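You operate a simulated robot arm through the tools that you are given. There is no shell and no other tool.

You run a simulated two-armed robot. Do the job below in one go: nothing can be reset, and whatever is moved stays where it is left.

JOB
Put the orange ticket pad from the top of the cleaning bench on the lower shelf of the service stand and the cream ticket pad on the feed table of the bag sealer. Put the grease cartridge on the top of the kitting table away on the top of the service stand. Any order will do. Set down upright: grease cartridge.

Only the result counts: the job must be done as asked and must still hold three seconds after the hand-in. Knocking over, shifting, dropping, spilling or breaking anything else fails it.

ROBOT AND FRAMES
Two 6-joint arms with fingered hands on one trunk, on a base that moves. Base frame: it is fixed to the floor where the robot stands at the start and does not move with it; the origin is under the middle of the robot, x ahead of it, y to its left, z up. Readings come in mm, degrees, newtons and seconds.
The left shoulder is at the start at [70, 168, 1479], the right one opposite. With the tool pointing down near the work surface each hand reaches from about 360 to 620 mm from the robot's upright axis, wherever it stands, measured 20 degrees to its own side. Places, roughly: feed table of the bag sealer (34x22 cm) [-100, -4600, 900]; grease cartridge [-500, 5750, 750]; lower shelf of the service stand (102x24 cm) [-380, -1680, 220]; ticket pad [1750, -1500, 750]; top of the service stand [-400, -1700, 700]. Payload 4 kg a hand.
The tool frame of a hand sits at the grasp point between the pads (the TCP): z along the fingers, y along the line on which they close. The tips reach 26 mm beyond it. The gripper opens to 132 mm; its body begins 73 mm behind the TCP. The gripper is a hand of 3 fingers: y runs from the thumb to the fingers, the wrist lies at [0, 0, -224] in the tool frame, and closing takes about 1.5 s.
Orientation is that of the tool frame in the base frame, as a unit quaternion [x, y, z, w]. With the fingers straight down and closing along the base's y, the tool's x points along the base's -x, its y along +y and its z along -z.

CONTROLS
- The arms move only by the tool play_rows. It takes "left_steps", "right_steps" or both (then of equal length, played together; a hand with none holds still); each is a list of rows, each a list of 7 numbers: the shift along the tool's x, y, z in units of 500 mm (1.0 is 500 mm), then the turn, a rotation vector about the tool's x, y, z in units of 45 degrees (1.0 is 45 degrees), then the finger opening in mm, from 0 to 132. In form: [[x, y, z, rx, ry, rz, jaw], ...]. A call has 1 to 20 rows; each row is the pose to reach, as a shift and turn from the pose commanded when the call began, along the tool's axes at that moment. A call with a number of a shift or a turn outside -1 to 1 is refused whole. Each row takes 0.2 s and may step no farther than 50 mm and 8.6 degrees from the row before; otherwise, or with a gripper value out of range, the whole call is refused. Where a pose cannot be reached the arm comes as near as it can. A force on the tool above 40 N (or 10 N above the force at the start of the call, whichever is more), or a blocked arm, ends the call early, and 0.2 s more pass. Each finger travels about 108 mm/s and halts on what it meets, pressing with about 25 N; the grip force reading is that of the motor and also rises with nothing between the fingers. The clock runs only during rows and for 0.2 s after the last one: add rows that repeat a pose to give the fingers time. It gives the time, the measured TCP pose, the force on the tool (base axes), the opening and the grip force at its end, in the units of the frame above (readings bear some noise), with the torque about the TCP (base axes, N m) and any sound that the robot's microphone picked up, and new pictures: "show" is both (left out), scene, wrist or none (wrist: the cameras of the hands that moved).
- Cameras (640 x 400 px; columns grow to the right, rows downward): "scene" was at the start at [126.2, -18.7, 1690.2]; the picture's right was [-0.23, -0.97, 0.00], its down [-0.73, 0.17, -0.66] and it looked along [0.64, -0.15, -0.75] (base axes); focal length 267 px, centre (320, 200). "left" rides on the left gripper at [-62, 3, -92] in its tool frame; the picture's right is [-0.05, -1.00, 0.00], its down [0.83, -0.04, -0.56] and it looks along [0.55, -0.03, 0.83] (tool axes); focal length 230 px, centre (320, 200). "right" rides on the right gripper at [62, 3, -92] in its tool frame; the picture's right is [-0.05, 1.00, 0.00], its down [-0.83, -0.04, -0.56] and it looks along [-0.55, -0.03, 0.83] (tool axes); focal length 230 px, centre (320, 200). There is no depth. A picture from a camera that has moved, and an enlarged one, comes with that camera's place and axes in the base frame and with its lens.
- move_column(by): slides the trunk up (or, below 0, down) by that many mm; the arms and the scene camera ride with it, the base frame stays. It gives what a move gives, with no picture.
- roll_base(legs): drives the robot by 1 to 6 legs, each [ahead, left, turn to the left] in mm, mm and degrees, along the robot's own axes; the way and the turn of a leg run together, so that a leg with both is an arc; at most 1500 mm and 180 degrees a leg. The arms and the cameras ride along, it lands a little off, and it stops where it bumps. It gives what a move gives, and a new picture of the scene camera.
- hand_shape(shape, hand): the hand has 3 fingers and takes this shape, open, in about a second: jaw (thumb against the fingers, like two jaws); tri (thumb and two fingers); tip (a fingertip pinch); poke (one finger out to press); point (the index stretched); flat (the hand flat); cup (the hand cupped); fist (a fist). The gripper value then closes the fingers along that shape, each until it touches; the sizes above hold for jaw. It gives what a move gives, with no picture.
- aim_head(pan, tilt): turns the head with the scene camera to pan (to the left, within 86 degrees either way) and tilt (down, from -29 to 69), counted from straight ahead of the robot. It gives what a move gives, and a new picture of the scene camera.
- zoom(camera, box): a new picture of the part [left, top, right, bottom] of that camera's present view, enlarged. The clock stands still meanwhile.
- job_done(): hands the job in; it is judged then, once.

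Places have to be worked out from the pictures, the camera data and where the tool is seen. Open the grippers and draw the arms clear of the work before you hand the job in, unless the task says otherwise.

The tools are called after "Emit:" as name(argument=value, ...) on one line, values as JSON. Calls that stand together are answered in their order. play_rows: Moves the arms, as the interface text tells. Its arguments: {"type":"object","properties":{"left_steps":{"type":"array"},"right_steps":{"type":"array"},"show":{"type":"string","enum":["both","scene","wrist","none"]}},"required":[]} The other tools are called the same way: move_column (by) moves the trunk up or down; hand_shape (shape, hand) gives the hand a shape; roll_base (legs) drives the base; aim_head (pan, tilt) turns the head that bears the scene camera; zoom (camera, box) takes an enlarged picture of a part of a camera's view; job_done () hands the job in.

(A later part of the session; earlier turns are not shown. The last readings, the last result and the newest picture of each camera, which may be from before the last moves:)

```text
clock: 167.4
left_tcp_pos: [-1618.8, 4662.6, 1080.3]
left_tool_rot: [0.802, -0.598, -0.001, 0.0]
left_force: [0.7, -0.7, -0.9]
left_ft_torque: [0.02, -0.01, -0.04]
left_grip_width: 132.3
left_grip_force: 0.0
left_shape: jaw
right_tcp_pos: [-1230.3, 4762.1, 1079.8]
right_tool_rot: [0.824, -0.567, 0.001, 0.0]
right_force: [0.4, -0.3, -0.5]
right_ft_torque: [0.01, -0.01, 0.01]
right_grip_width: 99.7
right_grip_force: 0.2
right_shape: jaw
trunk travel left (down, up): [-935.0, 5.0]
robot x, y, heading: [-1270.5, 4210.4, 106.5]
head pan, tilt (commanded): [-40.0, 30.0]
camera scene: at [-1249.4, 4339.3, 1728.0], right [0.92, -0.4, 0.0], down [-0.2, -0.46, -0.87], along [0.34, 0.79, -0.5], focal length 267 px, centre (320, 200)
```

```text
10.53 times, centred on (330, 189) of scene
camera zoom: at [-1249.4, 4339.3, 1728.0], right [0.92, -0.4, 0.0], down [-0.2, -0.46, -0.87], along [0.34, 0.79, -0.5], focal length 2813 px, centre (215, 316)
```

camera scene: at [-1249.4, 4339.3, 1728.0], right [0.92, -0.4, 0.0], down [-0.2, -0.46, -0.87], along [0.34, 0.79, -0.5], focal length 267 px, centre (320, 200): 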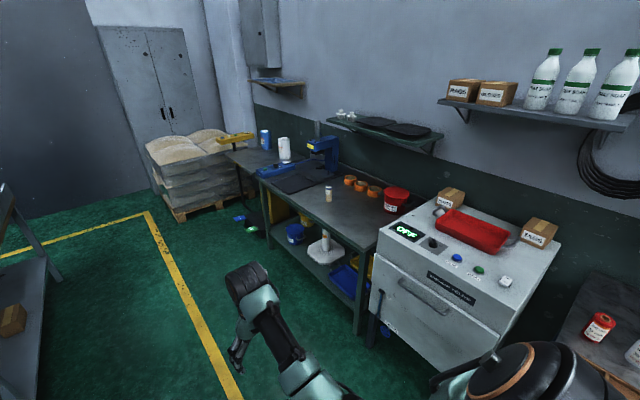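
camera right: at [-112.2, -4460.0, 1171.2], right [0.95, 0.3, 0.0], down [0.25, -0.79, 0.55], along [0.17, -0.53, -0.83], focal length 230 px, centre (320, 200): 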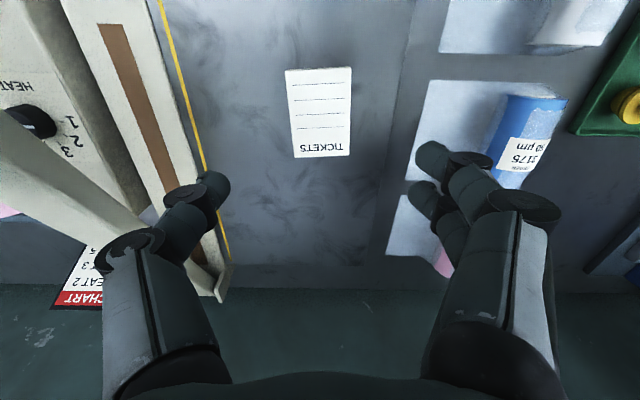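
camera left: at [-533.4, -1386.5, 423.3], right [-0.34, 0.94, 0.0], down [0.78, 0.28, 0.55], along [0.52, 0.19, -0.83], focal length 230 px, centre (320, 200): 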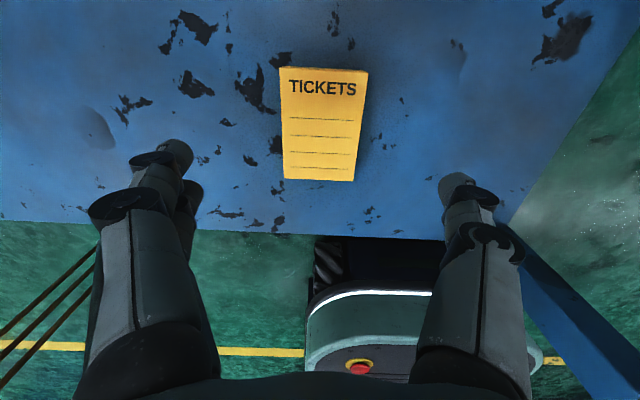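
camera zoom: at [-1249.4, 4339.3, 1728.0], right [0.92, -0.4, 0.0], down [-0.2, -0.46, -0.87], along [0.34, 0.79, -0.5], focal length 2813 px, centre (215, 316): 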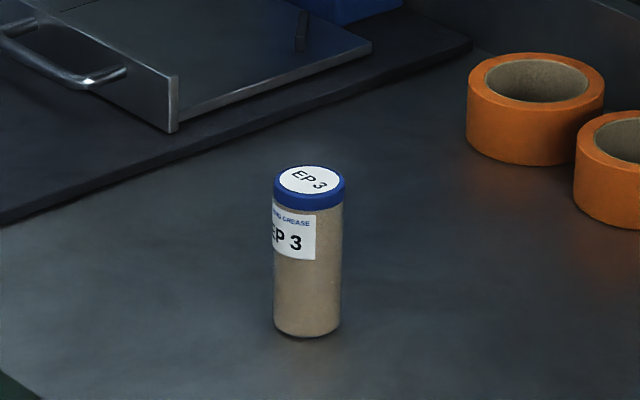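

The cartridge is about 45 mm wide and 105 mm tall, standing free near [−568, 5762], some 170 mm behind the table's front edge. I drive abreast of it, turn right to face the table, and re-measure.

Emit:
roll_base(legs=[[1484, -150, 0], [0, 0, -90]])

Emit:
aim_head(pan=-10, tilt=40)

```text
clock: 178.7
left_tcp_pos: [-1097.8, 6017.1, 1080.8]
left_tool_rot: [-0.14, 0.99, 0.0, 0.001]
left_force: [0.0, 0.2, 0.6]
left_ft_torque: [0.03, 0.02, 0.0]
left_grip_width: 132.1
left_grip_force: 0.0
left_shape: jaw
right_tcp_pos: [-1000.2, 5628.8, 1079.0]
right_tool_rot: [-0.177, 0.984, -0.001, 0.0]
right_force: [0.2, 0.6, -0.1]
right_ft_torque: [0.02, 0.04, 0.01]
right_grip_width: 99.9
right_grip_force: 0.1
right_shape: jaw
trunk travel left (down, up): [-935.0, 5.0]
robot x, y, heading: [-1552.9, 5669.1, 16.1]
head pan, tilt (commanded): [-40.0, 30.0]
camera scene: at [-1422.6, 5649.7, 1727.9], right [-0.4, -0.91, 0.0], down [-0.46, 0.2, -0.87], along [0.79, -0.35, -0.5], focal length 267 px, centre (320, 200)
```

scene: 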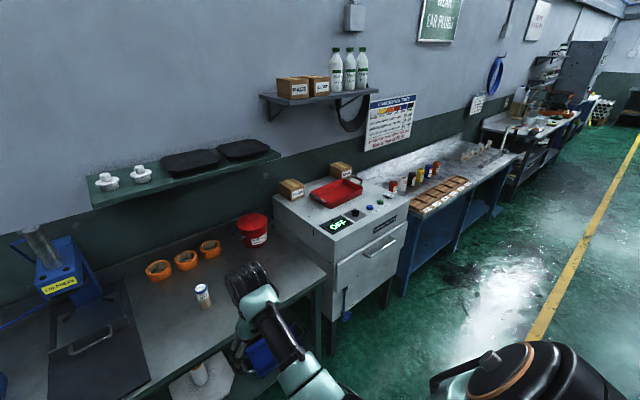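

```text
clock: 179.6
left_tcp_pos: [-1096.8, 6017.6, 1080.4]
left_tool_rot: [-0.14, 0.99, 0.002, 0.001]
left_force: [0.4, 0.1, 0.4]
left_ft_torque: [0.0, 0.01, -0.02]
left_grip_width: 132.2
left_grip_force: 0.1
left_shape: jaw
right_tcp_pos: [-1000.5, 5630.5, 1078.9]
right_tool_rot: [-0.177, 0.984, 0.0, -0.002]
right_force: [-0.2, 0.1, -0.1]
right_ft_torque: [-0.03, -0.03, -0.01]
right_grip_width: 99.6
right_grip_force: 0.0
right_shape: jaw
trunk travel left (down, up): [-935.0, 5.0]
robot x, y, heading: [-1554.1, 5671.2, 16.2]
head pan, tilt (commanded): [-10.0, 40.0]
camera scene: at [-1420.7, 5694.9, 1712.6], right [0.11, -0.99, 0.0], down [-0.64, -0.07, -0.77], along [0.76, 0.08, -0.64], focal length 267 px, centre (320, 200)
```

scene: 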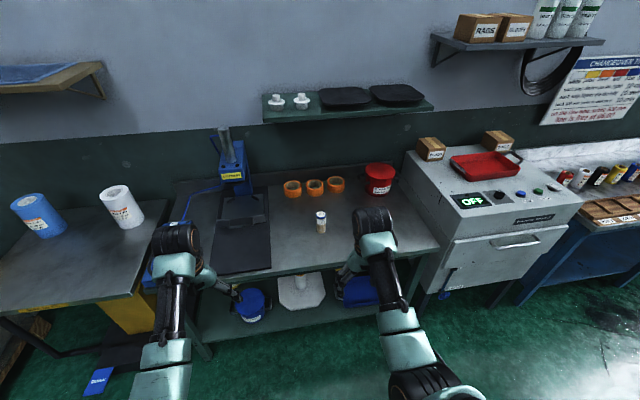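

I zoom on the cartridge and use this view with the previous ones to triangulate its base.

Emit:
zoom(camera="scene", box=[280, 180, 376, 240])

Emit:
zoom(camera="scene", box=[160, 120, 460, 307])

Emit:
zoom(camera="right", box=[0, 0, 640, 400])

```text
6.67 times, centred on (328, 210) of scene
camera zoom: at [-1420.7, 5694.9, 1712.6], right [0.11, -0.99, 0.0], down [-0.64, -0.07, -0.77], along [0.76, 0.08, -0.64], focal length 1782 px, centre (267, 133)
```

zoom: 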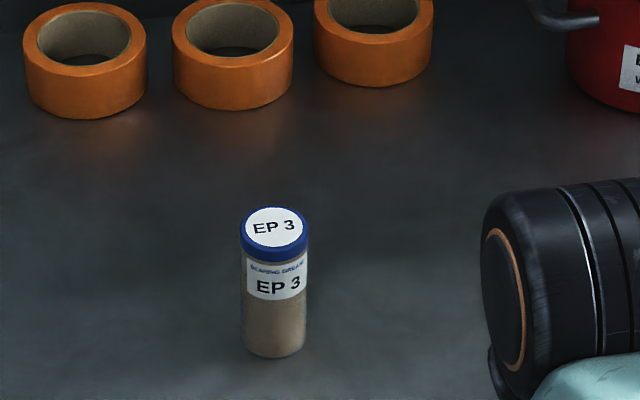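

```text
2.13 times, centred on (310, 214) of scene
camera zoom: at [-1420.7, 5694.9, 1712.6], right [0.11, -0.99, 0.0], down [-0.64, -0.07, -0.77], along [0.76, 0.08, -0.64], focal length 570 px, centre (341, 171)
```

zoom: 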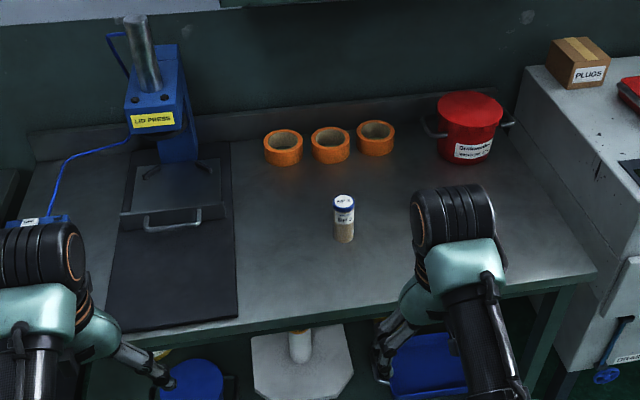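

```text
1.00 times, centred on (320, 200) of right (not enlarged: the box is as wide or as high as the picture)
camera zoom: at [-1059.0, 5610.7, 1170.8], right [-0.3, 0.95, 0.0], down [0.79, 0.25, 0.55], along [0.53, 0.17, -0.83], focal length 230 px, centre (320, 200)
```

zoom: 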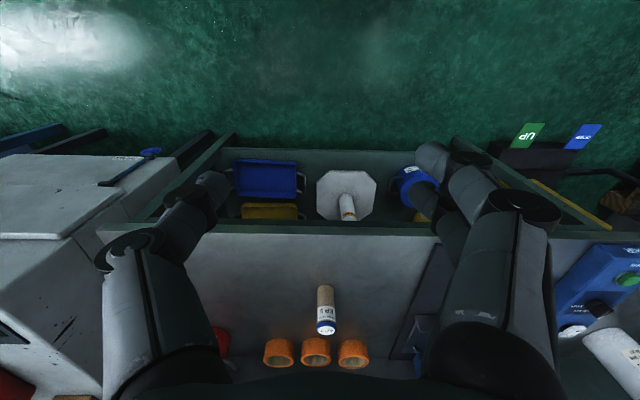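

Scene and wrist views agree on the cartridge base near [−579, 5778] and the table at z≈815. The lid press head would be too near my left hand, so I swing the left arm outward 33° first and open the right hand fully.

Emit:
play_rows(left_steps=[[0.0115, 0.0883, 0, 0, 0, -0.1222, 132], [0.0314, 0.175, 0, 0, 0, -0.2444, 132], [0.0596, 0.2593, 0, 0, 0, -0.3667, 132], [0.0957, 0.3407, 0, 0, 0, -0.4889, 132], [0.1395, 0.4182, 0, 0, 0, -0.6111, 132], [0.1904, 0.491, 0, 0, 0, -0.7333, 132]], right_steps=[[0, 0, 0, 0, 0, 0, 110], [0, 0, 0, 0, 0, 0, 132], [0, 0, 0, 0, 0, 0, 132], [0, 0, 0, 0, 0, 0, 132], [0, 0, 0, 0, 0, 0, 132], [0, 0, 0, 0, 0, 0, 132]], show="none")

Emit:
roll_base(legs=[[300, 25, 0]])

Emit:
zoom(camera="right", box=[0, 0, 640, 400])

```text
clock: 181.0
left_tcp_pos: [-1259.6, 6228.9, 1079.2]
left_tool_rot: [-0.417, 0.909, -0.001, 0.002]
left_force: [-0.5, -0.4, 0.4]
left_ft_torque: [0.0, -0.01, 0.01]
left_grip_width: 132.1
left_grip_force: 0.1
left_shape: jaw
right_tcp_pos: [-1002.4, 5629.4, 1079.7]
right_tool_rot: [-0.178, 0.984, 0.0, 0.001]
right_force: [0.1, -0.2, 0.2]
right_ft_torque: [-0.01, -0.05, -0.01]
right_grip_width: 132.1
right_grip_force: 0.1
right_shape: jaw
trunk travel left (down, up): [-935.0, 5.0]
robot x, y, heading: [-1546.3, 5670.3, 16.4]
head pan, tilt (commanded): [-10.0, 40.0]
```

```text
clock: 183.1
left_tcp_pos: [-978.0, 6332.9, 1080.9]
left_tool_rot: [-0.415, 0.91, 0.0, 0.002]
left_force: [0.3, 0.3, 0.1]
left_ft_torque: [-0.01, -0.02, 0.0]
left_grip_width: 131.7
left_grip_force: 0.1
left_shape: jaw
right_tcp_pos: [-722.7, 5734.0, 1079.4]
right_tool_rot: [-0.177, 0.984, 0.0, -0.001]
right_force: [0.2, 1.4, 1.2]
right_ft_torque: [0.03, -0.02, 0.0]
right_grip_width: 131.8
right_grip_force: 0.0
right_shape: jaw
trunk travel left (down, up): [-935.0, 5.0]
robot x, y, heading: [-1275.1, 5780.3, 15.8]
head pan, tilt (commanded): [-10.0, 40.0]
camera scene: at [-1144.2, 5800.8, 1712.9], right [0.11, -0.99, 0.0], down [-0.64, -0.07, -0.77], along [0.76, 0.08, -0.64], focal length 267 px, centre (320, 200)
```

scene: 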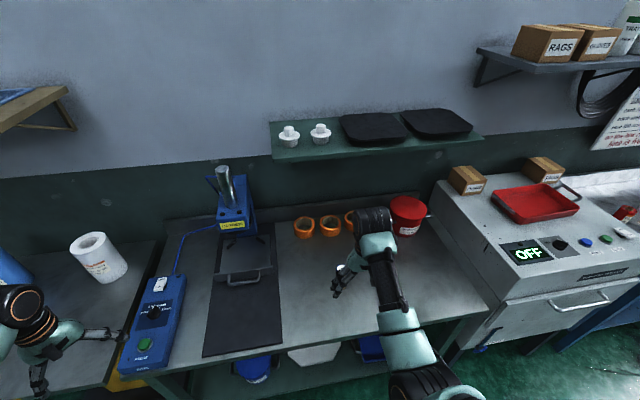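

```text
1.00 times, centred on (320, 200) of right (not enlarged: the box is as wide or as high as the picture)
camera zoom: at [-781.5, 5716.2, 1171.7], right [-0.3, 0.95, 0.0], down [0.79, 0.25, 0.56], along [0.53, 0.17, -0.83], focal length 230 px, centre (320, 200)
```

zoom: 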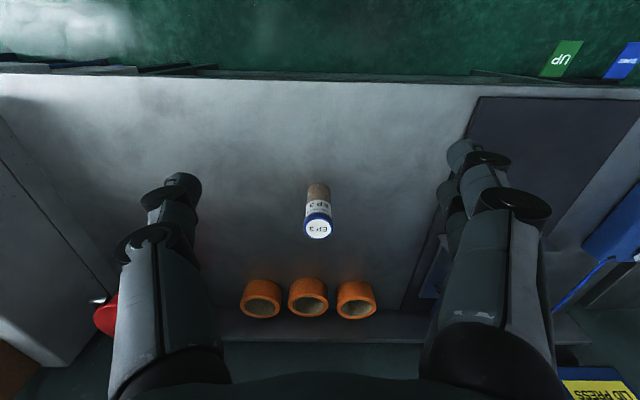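

Two wrist views triangulate cleanly: table z≈808, cartridge axis at [−567, 5779], top ≈917. I drive 150 mm more and re-check alignment.

Emit:
roll_base(legs=[[155, 0, 0]])

Emit:
zoom(camera="right", box=[0, 0, 640, 400])

```text
clock: 184.4
left_tcp_pos: [-830.0, 6374.6, 1081.8]
left_tool_rot: [-0.414, 0.91, 0.0, 0.002]
left_force: [-0.2, 0.0, 0.0]
left_ft_torque: [0.02, -0.05, 0.01]
left_grip_width: 131.8
left_grip_force: 0.0
left_shape: jaw
right_tcp_pos: [-575.9, 5775.9, 1080.0]
right_tool_rot: [-0.177, 0.984, 0.001, 0.001]
right_force: [-0.7, -0.1, 0.3]
right_ft_torque: [0.04, -0.02, 0.0]
right_grip_width: 131.9
right_grip_force: 0.1
right_shape: jaw
trunk travel left (down, up): [-935.0, 5.0]
robot x, y, heading: [-1122.2, 5822.9, 16.1]
head pan, tilt (commanded): [-10.0, 40.0]
camera scene: at [-997.4, 5842.7, 1713.0], right [0.1, -0.99, 0.0], down [-0.64, -0.07, -0.77], along [0.76, 0.08, -0.64], focal length 267 px, centre (320, 200)
```

scene: 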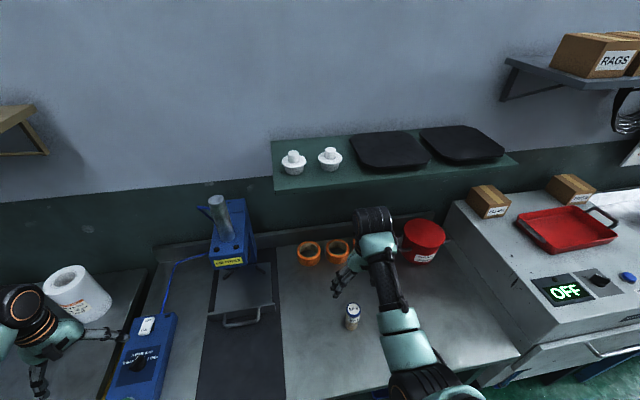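

```text
1.00 times, centred on (320, 200) of right (not enlarged: the box is as wide or as high as the picture)
camera zoom: at [-634.5, 5757.8, 1172.0], right [-0.3, 0.95, 0.0], down [0.79, 0.25, 0.56], along [0.53, 0.17, -0.83], focal length 230 px, centre (320, 200)
```

zoom: 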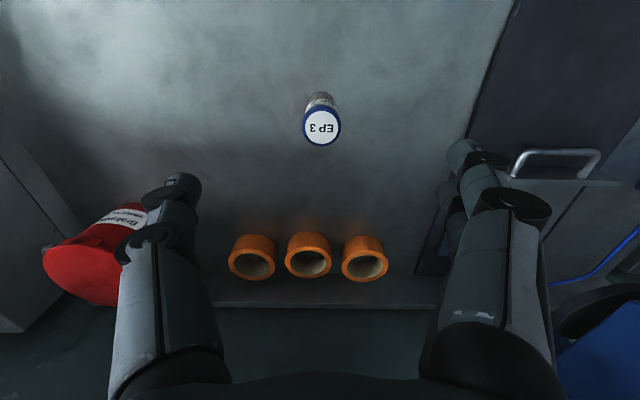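

The cap centre confirms the cartridge axis at about [−567, 5780]; the hand needs 9 mm more forward. I lower the trunk 100 mm, then bring the open hand down around the cartridge to TCP z≈883.

Emit:
move_column(by=-100)

Emit:
play_rows(right_steps=[[-0.0188, 0.001, 0, 0, 0, 0, 132], [-0.0188, 0.001, 0.06, 0, 0, 0, 132], [-0.0188, 0.001, 0.12, 0, 0, 0, 132], [-0.0188, 0.001, 0.16, 0, 0, 0, 132], [-0.0188, 0.001, 0.192, 0, 0, 0, 132]])

```text
clock: 185.8
left_tcp_pos: [-828.2, 6374.6, 979.3]
left_tool_rot: [-0.414, 0.91, 0.0, 0.0]
left_force: [0.0, -1.2, 0.5]
left_ft_torque: [-0.03, 0.0, 0.03]
left_grip_width: 131.7
left_grip_force: 0.0
left_shape: jaw
right_tcp_pos: [-572.8, 5777.2, 978.4]
right_tool_rot: [-0.176, 0.984, -0.001, -0.002]
right_force: [-1.0, -1.3, 0.1]
right_ft_torque: [-0.01, 0.02, 0.01]
right_grip_width: 131.6
right_grip_force: 0.0
right_shape: jaw
trunk travel left (down, up): [-835.0, 105.0]
robot x, y, heading: [-1128.5, 5823.3, 15.7]
head pan, tilt (commanded): [-10.0, 40.0]
```

```text
clock: 187.0
left_tcp_pos: [-827.5, 6374.7, 979.7]
left_tool_rot: [-0.415, 0.91, 0.001, 0.001]
left_force: [-0.7, -0.5, -1.4]
left_ft_torque: [0.01, 0.03, -0.02]
left_grip_width: 132.0
left_grip_force: 0.0
left_shape: jaw
right_tcp_pos: [-564.8, 5779.8, 882.2]
right_tool_rot: [-0.175, 0.984, 0.0, 0.0]
right_force: [-0.3, -0.7, -0.6]
right_ft_torque: [0.0, -0.03, -0.02]
right_grip_width: 131.9
right_grip_force: 0.0
right_shape: jaw
trunk travel left (down, up): [-835.0, 105.0]
robot x, y, heading: [-1126.8, 5821.2, 16.0]
head pan, tilt (commanded): [-10.0, 40.0]
camera scene: at [-993.0, 5843.9, 1612.6], right [0.1, -0.99, 0.0], down [-0.64, -0.07, -0.77], along [0.76, 0.08, -0.64], focal length 267 px, centre (320, 200)
camera right: at [-623.3, 5761.4, 973.7], right [-0.3, 0.95, 0.0], down [0.79, 0.25, 0.55], along [0.53, 0.16, -0.83], focal length 230 px, centre (320, 200)
```

scene: 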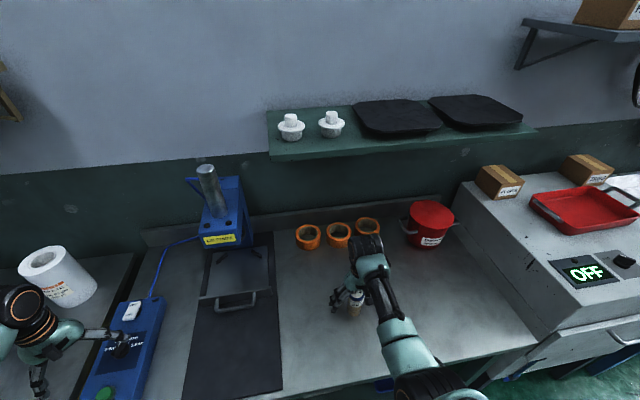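
right: 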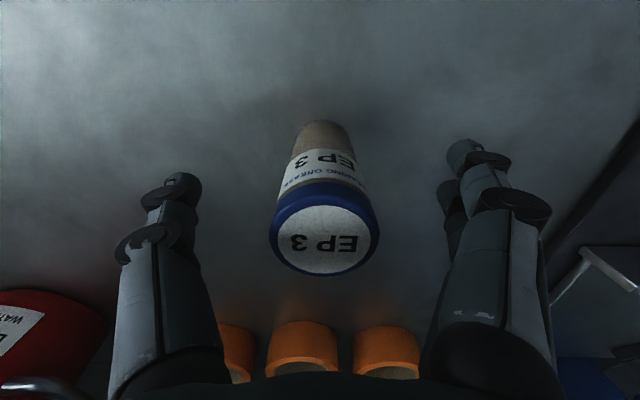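

The cartridge is centred between the fingers. I close the right hand on it.

Emit:
play_rows(right_steps=[[0, 0, 0, 0, 0, 0, 105], [0, 0, 0, 0, 0, 0, 80], [0, 0, 0, 0, 0, 0, 60], [0, 0, 0, 0, 0, 0, 45], [0, 0, 0, 0, 0, 0, 35], [0, 0, 0, 0, 0, 0, 28], [0, 0, 0, 0, 0, 0, 28], [0, 0, 0, 0, 0, 0, 28]], show="wrist")

```text
clock: 188.8
left_tcp_pos: [-829.7, 6374.0, 979.0]
left_tool_rot: [-0.414, 0.91, 0.0, 0.001]
left_force: [0.1, 0.7, 0.5]
left_ft_torque: [0.02, -0.02, -0.01]
left_grip_width: 132.1
left_grip_force: 0.1
left_shape: jaw
right_tcp_pos: [-565.5, 5778.7, 883.2]
right_tool_rot: [-0.176, 0.984, 0.0, 0.0]
right_force: [0.2, -0.2, 0.5]
right_ft_torque: [0.03, 0.01, -0.02]
right_grip_width: 35.4
right_grip_force: 24.7
right_shape: jaw
trunk travel left (down, up): [-835.0, 105.0]
robot x, y, heading: [-1126.2, 5826.6, 16.0]
head pan, tilt (commanded): [-10.0, 40.0]
camera right: at [-623.2, 5761.6, 974.0], right [-0.3, 0.95, 0.0], down [0.79, 0.25, 0.55], along [0.53, 0.16, -0.83], focal length 230 px, centre (320, 200)
```

right: 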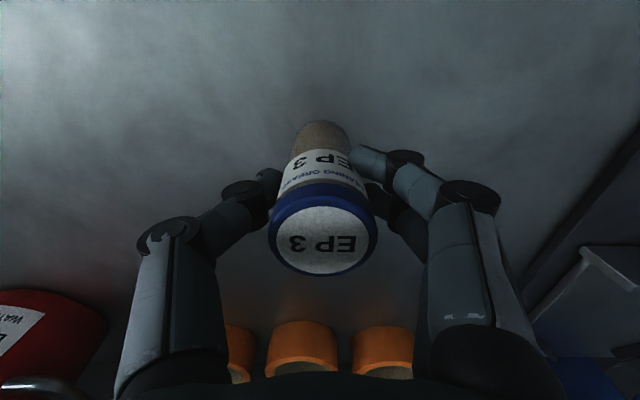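

Grip is firm (about 25 N) and the cartridge is still upright. I lift it 100 mm and check.

Emit:
play_rows(right_steps=[[0, 0, -0.02, 0, 0, 0, 28], [0, 0, -0.06, 0, 0, 0, 28], [0, 0, -0.12, 0, 0, 0, 28], [0, 0, -0.19, 0, 0, 0, 28], [0, 0, -0.19, 0, 0, 0, 28]])

```text
clock: 190.0
left_tcp_pos: [-828.5, 6374.9, 979.6]
left_tool_rot: [-0.415, 0.91, 0.0, 0.001]
left_force: [0.5, 0.2, -0.6]
left_ft_torque: [-0.01, 0.0, -0.01]
left_grip_width: 131.9
left_grip_force: 0.1
left_shape: jaw
right_tcp_pos: [-564.6, 5780.5, 976.9]
right_tool_rot: [-0.176, 0.984, 0.0, -0.001]
right_force: [0.0, 1.5, -1.6]
right_ft_torque: [-0.03, 0.03, -0.01]
right_grip_width: 35.2
right_grip_force: 25.2
right_shape: jaw
trunk travel left (down, up): [-835.0, 105.0]
robot x, y, heading: [-1121.8, 5822.5, 15.7]
head pan, tilt (commanded): [-10.0, 40.0]
camera scene: at [-992.8, 5844.0, 1612.5], right [0.1, -0.99, 0.0], down [-0.64, -0.07, -0.77], along [0.76, 0.08, -0.64], focal length 267 px, centre (320, 200)
camera right: at [-623.0, 5762.5, 1069.7], right [-0.3, 0.95, 0.0], down [0.79, 0.25, 0.55], along [0.53, 0.16, -0.83], focal length 230 px, centre (320, 200)
```

scene: 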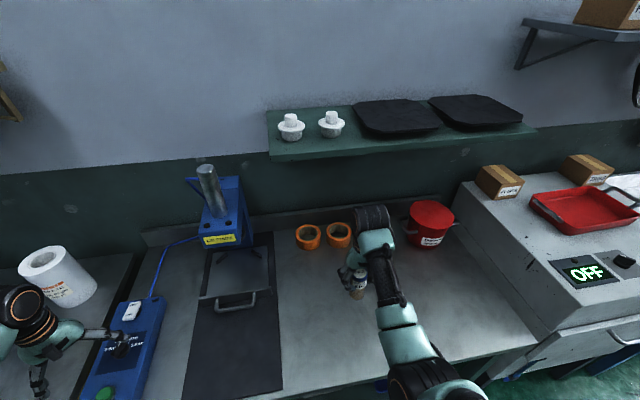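
right: 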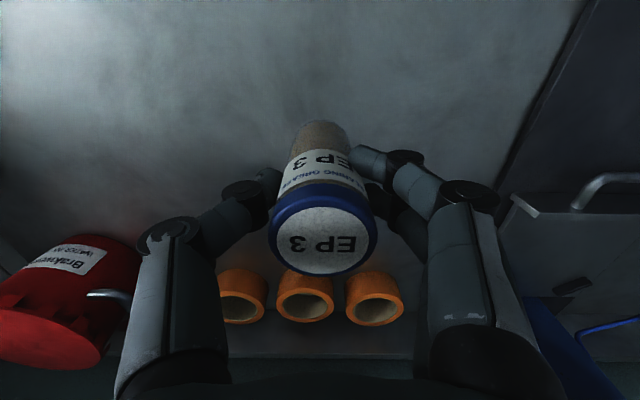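

The cartridge is held upright, base about 75 mm below the TCP. I raise the trunk, back away from the table, bring the left arm to the front again, and turn back toward the stand.

Emit:
move_column(by=100)

Emit:
roll_base(legs=[[-445, 0, 0]])

Emit:
play_rows(left_steps=[[-0.003, -0.089, 0, 0, 0, 0.1222, 132], [0.0024, -0.1778, 0, 0, 0, 0.2444, 132], [0.0166, -0.2656, 0, 0, 0, 0.3667, 132], [0.0388, -0.3516, 0, 0, 0, 0.4889, 132], [0.0692, -0.4354, 0, 0, 0, 0.6111, 132], [0.1078, -0.5154, 0, 0, 0, 0.7333, 132]], show="none")

Emit:
roll_base(legs=[[0, 0, -90]])

Emit:
aim_head(pan=0, tilt=25)

```text
clock: 191.3
left_tcp_pos: [-828.1, 6374.7, 1080.0]
left_tool_rot: [-0.414, 0.91, 0.0, 0.001]
left_force: [-0.2, -0.7, 0.7]
left_ft_torque: [0.01, -0.04, -0.01]
left_grip_width: 132.0
left_grip_force: 0.0
left_shape: jaw
right_tcp_pos: [-564.5, 5779.7, 1077.1]
right_tool_rot: [-0.176, 0.984, -0.001, -0.001]
right_force: [-0.4, -0.2, -1.1]
right_ft_torque: [0.02, 0.02, 0.0]
right_grip_width: 35.1
right_grip_force: 24.7
right_shape: jaw
trunk travel left (down, up): [-935.0, 5.0]
robot x, y, heading: [-1124.7, 5824.6, 15.8]
head pan, tilt (commanded): [-10.0, 40.0]
```

```text
clock: 194.0
left_tcp_pos: [-1247.6, 6255.2, 1077.6]
left_tool_rot: [-0.414, 0.91, 0.0, 0.001]
left_force: [0.4, 0.1, -0.2]
left_ft_torque: [0.02, 0.01, 0.0]
left_grip_width: 131.9
left_grip_force: 0.1
left_shape: jaw
right_tcp_pos: [-985.2, 5659.8, 1076.6]
right_tool_rot: [-0.175, 0.985, 0.0, -0.002]
right_force: [-0.3, 0.2, -0.5]
right_ft_torque: [-0.05, 0.03, 0.0]
right_grip_width: 35.4
right_grip_force: 24.9
right_shape: jaw
trunk travel left (down, up): [-935.0, 5.0]
robot x, y, heading: [-1548.2, 5701.0, 15.7]
head pan, tilt (commanded): [-10.0, 40.0]
camera scene: at [-1413.0, 5724.2, 1712.3], right [0.1, -0.99, 0.0], down [-0.64, -0.07, -0.76], along [0.76, 0.08, -0.64], focal length 267 px, centre (320, 200)
```

scene: 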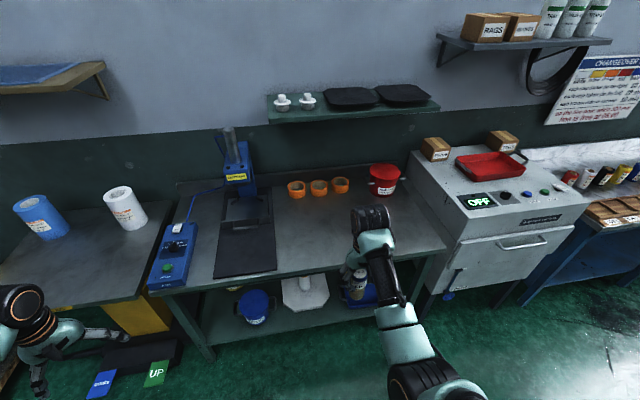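

```text
clock: 195.4
left_tcp_pos: [-1089.7, 6041.7, 1080.9]
left_tool_rot: [-0.138, 0.99, 0.002, 0.0]
left_force: [-0.3, -0.1, 0.0]
left_ft_torque: [0.07, 0.0, 0.02]
left_grip_width: 131.8
left_grip_force: 0.1
left_shape: jaw
right_tcp_pos: [-987.9, 5655.8, 1077.7]
right_tool_rot: [-0.175, 0.985, 0.001, -0.001]
right_force: [0.6, -0.4, -1.8]
right_ft_torque: [0.03, 0.01, 0.05]
right_grip_width: 35.3
right_grip_force: 25.4
right_shape: jaw
trunk travel left (down, up): [-935.0, 5.0]
robot x, y, heading: [-1547.4, 5700.6, 15.8]
head pan, tilt (commanded): [-10.0, 40.0]
```

```text
clock: 199.6
left_tcp_pos: [-1205.3, 5243.6, 1080.3]
left_tool_rot: [0.604, 0.797, -0.001, 0.001]
left_force: [-0.2, 0.0, 0.2]
left_ft_torque: [0.03, 0.02, 0.02]
left_grip_width: 131.8
left_grip_force: 0.1
left_shape: jaw
right_tcp_pos: [-1591.7, 5140.4, 1077.2]
right_tool_rot: [0.573, 0.819, 0.0, 0.0]
right_force: [0.3, 0.3, -1.2]
right_ft_torque: [0.01, 0.05, 0.01]
right_grip_width: 35.0
right_grip_force: 24.7
right_shape: jaw
trunk travel left (down, up): [-935.0, 5.0]
robot x, y, heading: [-1546.6, 5702.5, -74.3]
head pan, tilt (commanded): [-10.0, 40.0]
camera scene: at [-1525.9, 5567.8, 1712.6], right [-0.99, -0.1, 0.0], down [-0.07, 0.64, -0.77], along [0.08, -0.76, -0.64], focal length 267 px, centre (320, 200)
```

scene: 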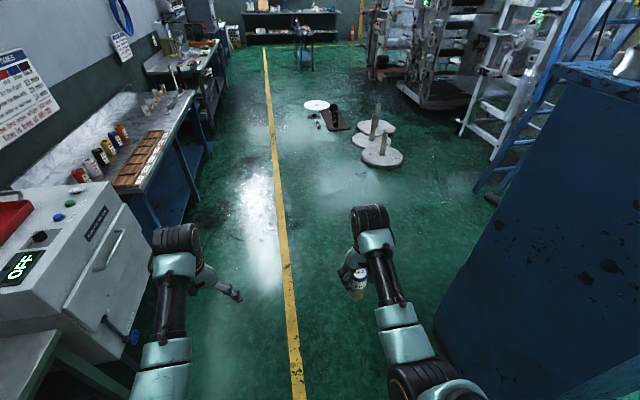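

```text
clock: 200.4
left_tcp_pos: [-1206.2, 5243.4, 1080.2]
left_tool_rot: [0.603, 0.797, 0.0, 0.002]
left_force: [0.0, 0.0, -0.6]
left_ft_torque: [-0.03, -0.02, -0.01]
left_grip_width: 132.1
left_grip_force: 0.1
left_shape: jaw
right_tcp_pos: [-1592.1, 5140.4, 1077.7]
right_tool_rot: [0.573, 0.82, 0.001, -0.001]
right_force: [-0.6, -0.4, -2.4]
right_ft_torque: [0.0, 0.01, -0.02]
right_grip_width: 35.0
right_grip_force: 25.8
right_shape: jaw
trunk travel left (down, up): [-935.0, 5.0]
robot x, y, heading: [-1551.4, 5701.2, -74.3]
head pan, tilt (commanded): [0.0, 25.0]
camera scene: at [-1509.9, 5563.6, 1735.8], right [-0.96, -0.27, 0.0], down [-0.12, 0.41, -0.91], along [0.25, -0.87, -0.42], focal length 267 px, centre (320, 200)
```

scene: 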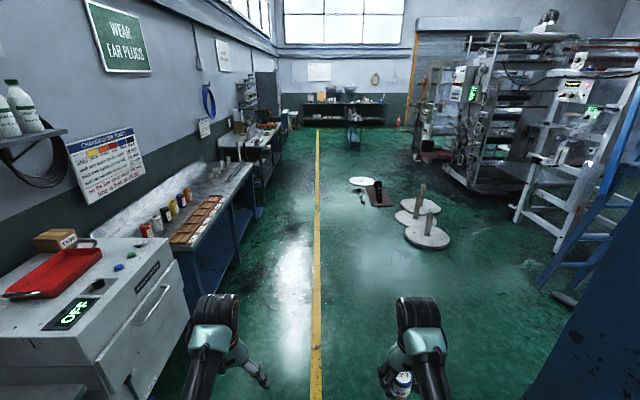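

The way back is clear straight ahead. I drive back along the corridor in four legs.

Emit:
roll_base(legs=[[1500, 0, 0], [1500, 0, 0], [1450, 0, 0], [1350, 0, 0]])

```text
clock: 228.1
left_tcp_pos: [339.0, -374.0, 1081.0]
left_tool_rot: [0.606, 0.796, 0.0, 0.001]
left_force: [0.0, -0.1, 0.6]
left_ft_torque: [0.02, -0.01, 0.01]
left_grip_width: 131.9
left_grip_force: 0.1
left_shape: jaw
right_tcp_pos: [-47.5, -474.5, 1078.5]
right_tool_rot: [0.575, 0.818, 0.0, 0.0]
right_force: [-0.5, -0.9, -1.6]
right_ft_torque: [0.01, -0.01, 0.05]
right_grip_width: 35.2
right_grip_force: 25.2
right_shape: jaw
trunk travel left (down, up): [-935.0, 5.0]
robot x, y, heading: [-1.3, 84.8, -74.9]
head pan, tilt (commanded): [0.0, 25.0]
camera scene: at [36.9, -51.5, 1736.0], right [-0.96, -0.27, 0.0], down [-0.11, 0.41, -0.91], along [0.24, -0.87, -0.42], focal length 267 px, centre (320, 200)
```

scene: 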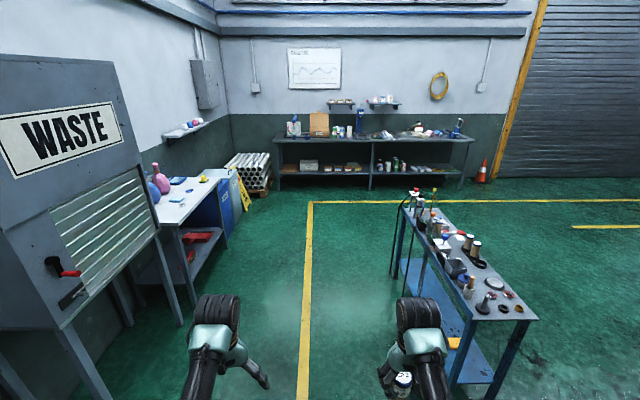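

I'm back near the start with the cartridge. I look right to check the stand top and the floor behind it.

Emit:
zoom(camera="scene", box=[380, 170, 560, 330])

Emit:
aim_head(pan=-50, tilt=30)

Emit:
aim_head(pan=-86, tilt=30)

```text
2.50 times, centred on (470, 250) of scene
camera zoom: at [36.9, -51.5, 1736.0], right [-0.96, -0.27, 0.0], down [-0.11, 0.41, -0.91], along [0.24, -0.87, -0.42], focal length 668 px, centre (-55, 75)
```

zoom: 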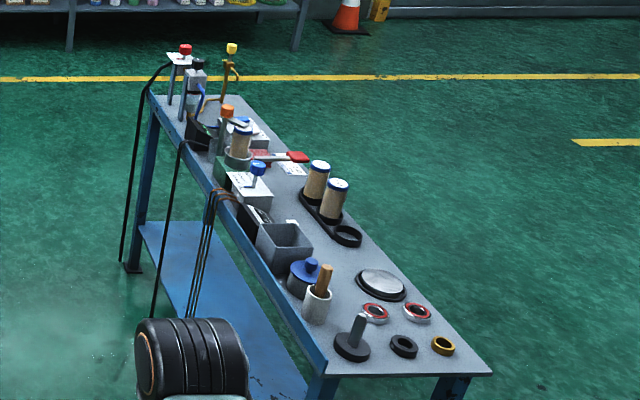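

```text
clock: 229.3
left_tcp_pos: [338.7, -374.4, 1080.7]
left_tool_rot: [0.605, 0.796, 0.0, 0.002]
left_force: [0.1, 0.1, 0.5]
left_ft_torque: [0.01, -0.01, 0.0]
left_grip_width: 131.8
left_grip_force: 0.1
left_shape: jaw
right_tcp_pos: [-47.2, -476.1, 1078.0]
right_tool_rot: [0.575, 0.818, 0.001, 0.0]
right_force: [-1.0, 0.3, -2.1]
right_ft_torque: [0.04, -0.01, 0.01]
right_grip_width: 35.5
right_grip_force: 24.7
right_shape: jaw
trunk travel left (down, up): [-935.0, 5.0]
robot x, y, heading: [-1.1, 85.3, -74.6]
head pan, tilt (commanded): [-50.0, 30.0]
camera scene: at [-38.7, -37.9, 1727.9], right [-0.82, 0.57, 0.0], down [0.28, 0.41, -0.87], along [-0.49, -0.71, -0.5], focal length 267 px, centre (320, 200)
```

scene: 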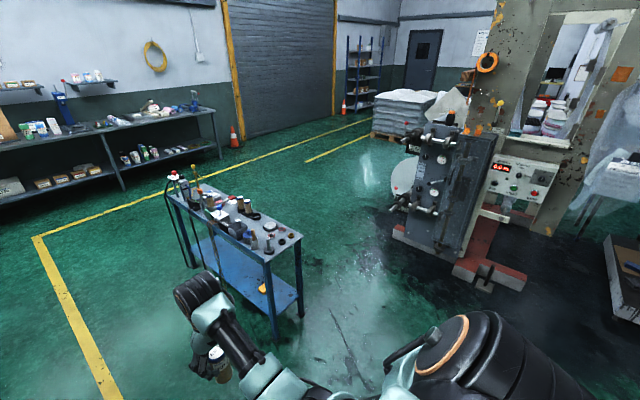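

```text
clock: 230.3
left_tcp_pos: [338.7, -374.8, 1081.3]
left_tool_rot: [0.605, 0.796, 0.0, 0.001]
left_force: [0.4, 0.3, 0.4]
left_ft_torque: [-0.01, -0.03, 0.02]
left_grip_width: 131.9
left_grip_force: 0.0
left_shape: jaw
right_tcp_pos: [-47.6, -474.6, 1077.6]
right_tool_rot: [0.575, 0.818, 0.001, -0.001]
right_force: [-0.2, 1.0, -0.4]
right_ft_torque: [-0.02, 0.0, 0.02]
right_grip_width: 35.1
right_grip_force: 24.7
right_shape: jaw
trunk travel left (down, up): [-935.0, 5.0]
robot x, y, heading: [-2.0, 82.4, -74.3]
head pan, tilt (commanded): [-85.9, 30.0]
camera scene: at [-72.6, 6.1, 1727.9], right [-0.33, 0.94, 0.0], down [0.47, 0.17, -0.87], along [-0.82, -0.29, -0.5], focal length 267 px, centre (320, 200)
```

scene: 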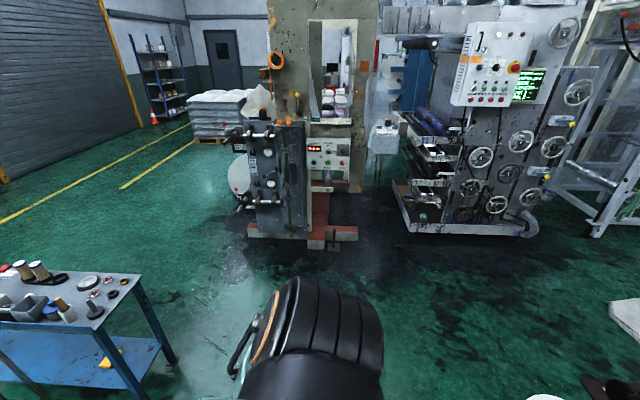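

The floor behind the stand is free (slitter about 1.3 m away), and from that side my left arm ends up beyond the stand's end. Between the empty rack ring and the black disc there is a free spot on the stand top near [−500, −1438]. I turn and drive around the stand's right end to the back.

Emit:
aim_head(pan=0, tilt=35)

Emit:
roll_base(legs=[[0, 0, 91.5]])

Emit:
roll_base(legs=[[-800, -155, 0], [-772, -155, 0]])

```text
clock: 231.9
left_tcp_pos: [337.6, -375.2, 1081.0]
left_tool_rot: [0.605, 0.796, 0.001, 0.001]
left_force: [0.4, 0.3, 0.0]
left_ft_torque: [-0.01, 0.01, -0.01]
left_grip_width: 131.8
left_grip_force: 0.0
left_shape: jaw
right_tcp_pos: [-48.2, -475.0, 1076.6]
right_tool_rot: [0.575, 0.818, 0.0, -0.001]
right_force: [0.2, -0.4, -0.4]
right_ft_torque: [-0.01, 0.04, 0.01]
right_grip_width: 35.1
right_grip_force: 24.9
right_shape: jaw
trunk travel left (down, up): [-935.0, 5.0]
robot x, y, heading: [-2.8, 84.7, -74.8]
head pan, tilt (commanded): [0.0, 35.0]
camera scene: at [35.9, -48.5, 1720.1], right [-0.96, -0.27, 0.0], down [-0.15, 0.55, -0.82], along [0.22, -0.79, -0.57], focal length 267 px, centre (320, 200)
```

scene: 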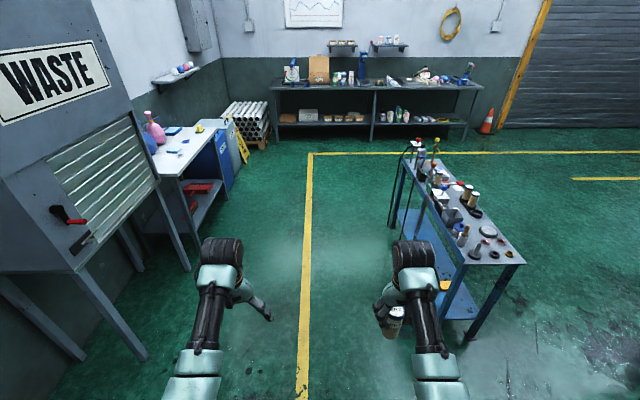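

```text
clock: 236.2
left_tcp_pos: [452.1, 435.4, 1081.6]
left_tool_rot: [-0.146, 0.989, 0.001, 0.001]
left_force: [-0.1, -0.4, -0.7]
left_ft_torque: [0.01, 0.04, -0.01]
left_grip_width: 131.9
left_grip_force: 0.0
left_shape: jaw
right_tcp_pos: [560.9, 51.7, 1076.5]
right_tool_rot: [-0.184, 0.983, 0.001, -0.001]
right_force: [0.1, 0.5, -0.6]
right_ft_torque: [-0.01, -0.01, -0.03]
right_grip_width: 34.5
right_grip_force: 24.9
right_shape: jaw
trunk travel left (down, up): [-935.0, 5.0]
robot x, y, heading: [-2.2, 84.4, 16.9]
head pan, tilt (commanded): [0.0, 35.0]
camera scene: at [131.9, 125.0, 1720.1], right [0.29, -0.96, 0.0], down [-0.55, -0.17, -0.82], along [0.78, 0.24, -0.57], focal length 267 px, centre (320, 200)
```

scene: 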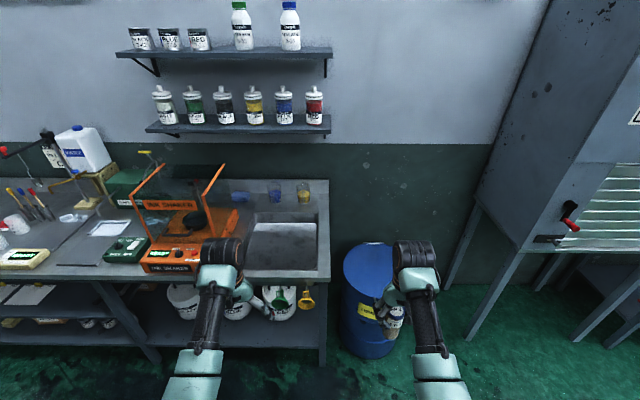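

```text
clock: 244.4
left_tcp_pos: [-968.5, -316.3, 1080.4]
left_tool_rot: [-0.149, 0.989, 0.001, 0.0]
left_force: [-0.6, 0.1, -0.1]
left_ft_torque: [0.01, 0.0, 0.01]
left_grip_width: 131.9
left_grip_force: 0.0
left_shape: jaw
right_tcp_pos: [-855.8, -699.7, 1076.5]
right_tool_rot: [-0.187, 0.982, 0.0, -0.001]
right_force: [0.0, -0.2, -1.4]
right_ft_torque: [0.0, 0.02, -0.02]
right_grip_width: 35.1
right_grip_force: 24.6
right_shape: jaw
trunk travel left (down, up): [-935.0, 5.0]
robot x, y, heading: [-1416.5, -669.3, 17.2]
head pan, tilt (commanded): [0.0, 35.0]
camera scene: at [-1285.3, -628.3, 1720.0], right [0.29, -0.96, 0.0], down [-0.55, -0.17, -0.82], along [0.78, 0.24, -0.57], focal length 267 px, centre (320, 200)
```

scene: 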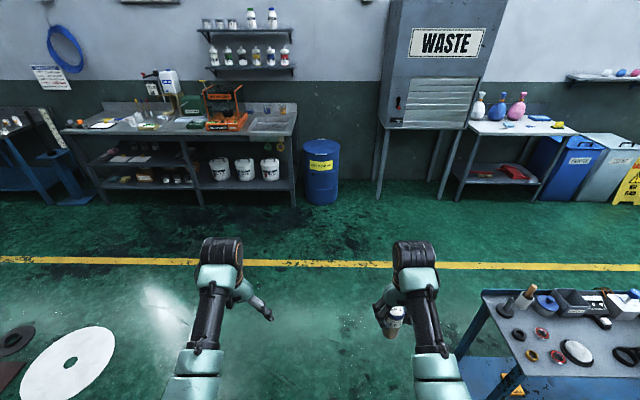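

The stand is now to my right-front from its back side. I turn the head toward it and zoom on the top to confirm the free spot.

Emit:
aim_head(pan=-40, tilt=38)

Emit:
zoom(camera="scene", box=[220, 80, 440, 218])

```text
clock: 245.4
left_tcp_pos: [-969.5, -316.4, 1080.8]
left_tool_rot: [-0.15, 0.989, 0.001, 0.001]
left_force: [-0.4, 1.0, -0.1]
left_ft_torque: [0.02, -0.01, 0.01]
left_grip_width: 131.7
left_grip_force: 0.1
left_shape: jaw
right_tcp_pos: [-856.4, -700.7, 1075.9]
right_tool_rot: [-0.187, 0.982, -0.001, -0.001]
right_force: [-0.3, -0.2, -2.5]
right_ft_torque: [0.03, 0.0, 0.0]
right_grip_width: 35.1
right_grip_force: 24.9
right_shape: jaw
trunk travel left (down, up): [-935.0, 5.0]
robot x, y, heading: [-1416.1, -672.5, 17.2]
head pan, tilt (commanded): [-40.0, 38.0]
camera scene: at [-1291.1, -688.3, 1715.5], right [-0.39, -0.92, 0.0], down [-0.57, 0.24, -0.79], along [0.73, -0.31, -0.62], focal length 267 px, centre (320, 200)
```

scene: 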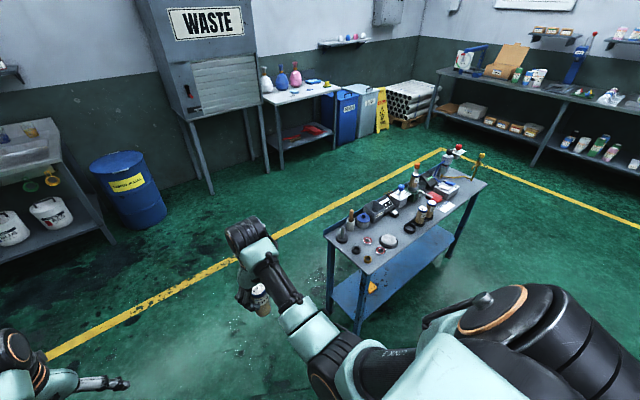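

```text
2.90 times, centred on (330, 149) of scene
camera zoom: at [-1291.1, -688.3, 1715.5], right [-0.39, -0.92, 0.0], down [-0.57, 0.24, -0.79], along [0.73, -0.31, -0.62], focal length 775 px, centre (291, 348)
```

zoom: 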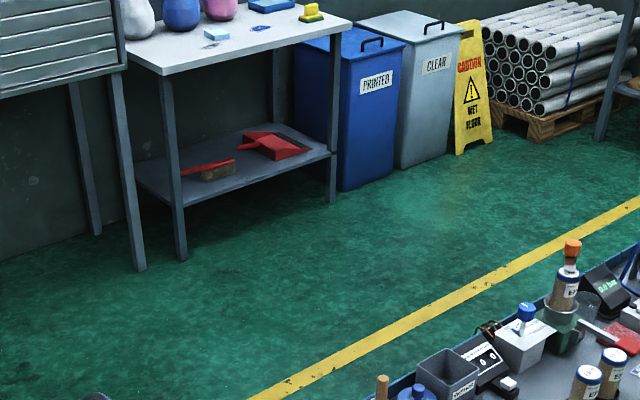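

Emit:
zoom(camera="scene", box=[310, 150, 490, 262])

Emit:
zoom(camera="scene", box=[320, 190, 440, 265])

```text
3.56 times, centred on (400, 206) of scene
camera zoom: at [-1291.1, -688.3, 1715.5], right [-0.39, -0.92, 0.0], down [-0.57, 0.24, -0.79], along [0.73, -0.31, -0.62], focal length 950 px, centre (36, 179)
```

zoom: 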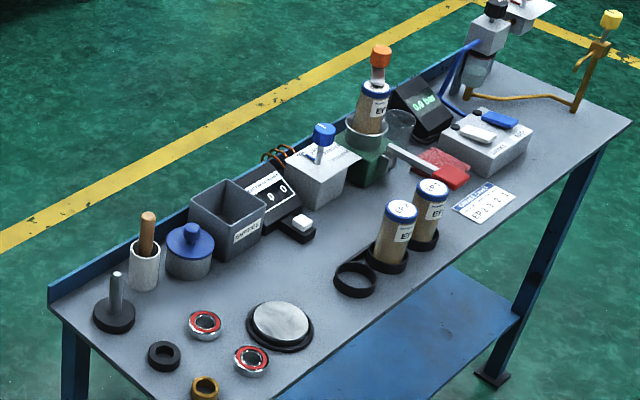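

```text
5.33 times, centred on (380, 228) of scene
camera zoom: at [-1291.1, -688.3, 1715.5], right [-0.39, -0.92, 0.0], down [-0.57, 0.24, -0.79], along [0.73, -0.31, -0.62], focal length 1425 px, centre (0, 53)
```

zoom: 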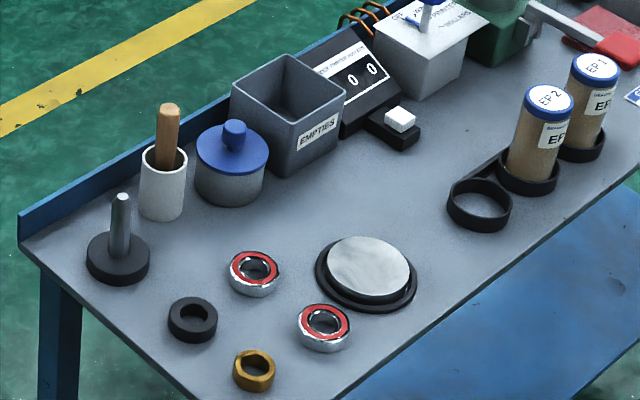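

The view is clear: a free patch lies between bin, switch box, empty rack ring and disc. I choose [−488, −1440], with 45 mm or more of free margin all round. I strafe right 815 mm with the cartridge held high.

Emit:
roll_base(legs=[[0, -815, 0]])

Emit:
aim_head(pan=-15, tilt=55)

Emit:
zoom(camera="right", box=[0, 0, 640, 400])

```text
clock: 249.8
left_tcp_pos: [-731.0, -1087.3, 1080.1]
left_tool_rot: [-0.151, 0.989, 0.0, 0.001]
left_force: [0.4, -0.4, -0.5]
left_ft_torque: [0.01, -0.01, 0.01]
left_grip_width: 131.7
left_grip_force: 0.1
left_shape: jaw
right_tcp_pos: [-617.2, -1470.0, 1076.9]
right_tool_rot: [-0.188, 0.982, 0.0, 0.0]
right_force: [-0.6, -0.2, -1.7]
right_ft_torque: [-0.02, 0.04, 0.0]
right_grip_width: 35.0
right_grip_force: 25.1
right_shape: jaw
trunk travel left (down, up): [-935.0, 5.0]
robot x, y, heading: [-1178.0, -1443.0, 17.4]
head pan, tilt (commanded): [-40.0, 38.0]
camera scene: at [-1051.7, -1459.6, 1715.6], right [-0.39, -0.92, 0.0], down [-0.57, 0.24, -0.79], along [0.73, -0.3, -0.62], focal length 267 px, centre (320, 200)
```

scene: 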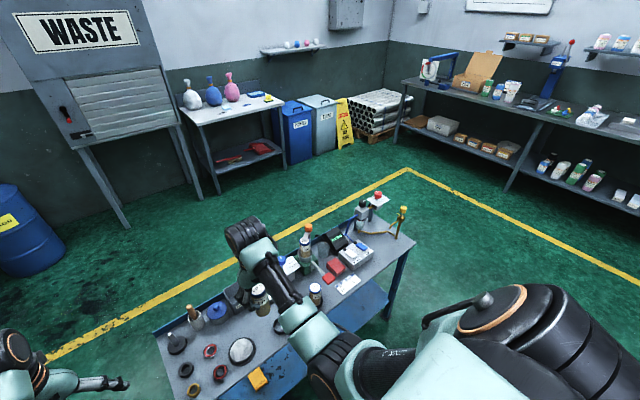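

```text
clock: 250.7
left_tcp_pos: [-731.4, -1087.8, 1079.7]
left_tool_rot: [-0.151, 0.988, 0.002, 0.001]
left_force: [0.3, -0.3, -0.8]
left_ft_torque: [-0.03, -0.01, -0.01]
left_grip_width: 131.8
left_grip_force: 0.0
left_shape: jaw
right_tcp_pos: [-617.2, -1469.9, 1076.3]
right_tool_rot: [-0.188, 0.982, 0.0, -0.001]
right_force: [-0.8, -0.4, -0.8]
right_ft_torque: [-0.01, 0.01, 0.01]
right_grip_width: 34.7
right_grip_force: 24.7
right_shape: jaw
trunk travel left (down, up): [-935.0, 5.0]
robot x, y, heading: [-1179.2, -1443.7, 17.2]
head pan, tilt (commanded): [-15.0, 55.0]
camera scene: at [-1058.8, -1425.4, 1691.9], right [0.04, -1.0, 0.0], down [-0.82, -0.03, -0.57], along [0.57, 0.02, -0.82], focal length 267 px, centre (320, 200)
```

scene: 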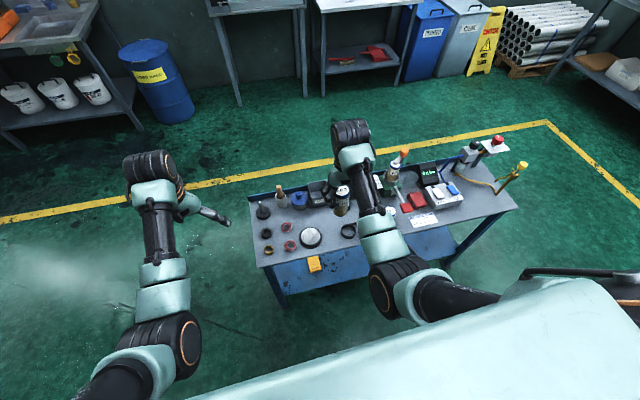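

```text
1.00 times, centred on (320, 200) of right (not enlarged: the box is as wide or as high as the picture)
camera zoom: at [-674.9, -1489.7, 1169.3], right [-0.32, 0.95, 0.0], down [0.79, 0.27, 0.55], along [0.52, 0.18, -0.83], focal length 230 px, centre (320, 200)
```

zoom: 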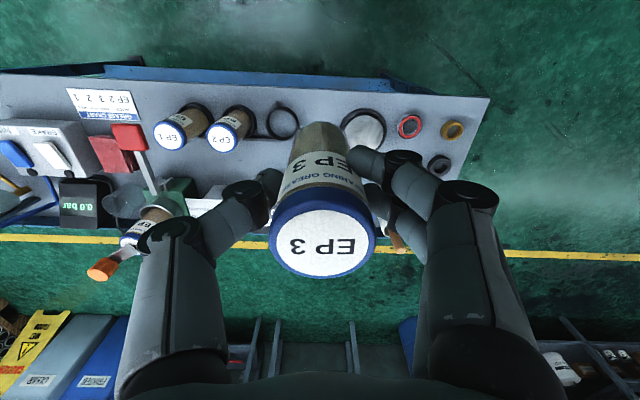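

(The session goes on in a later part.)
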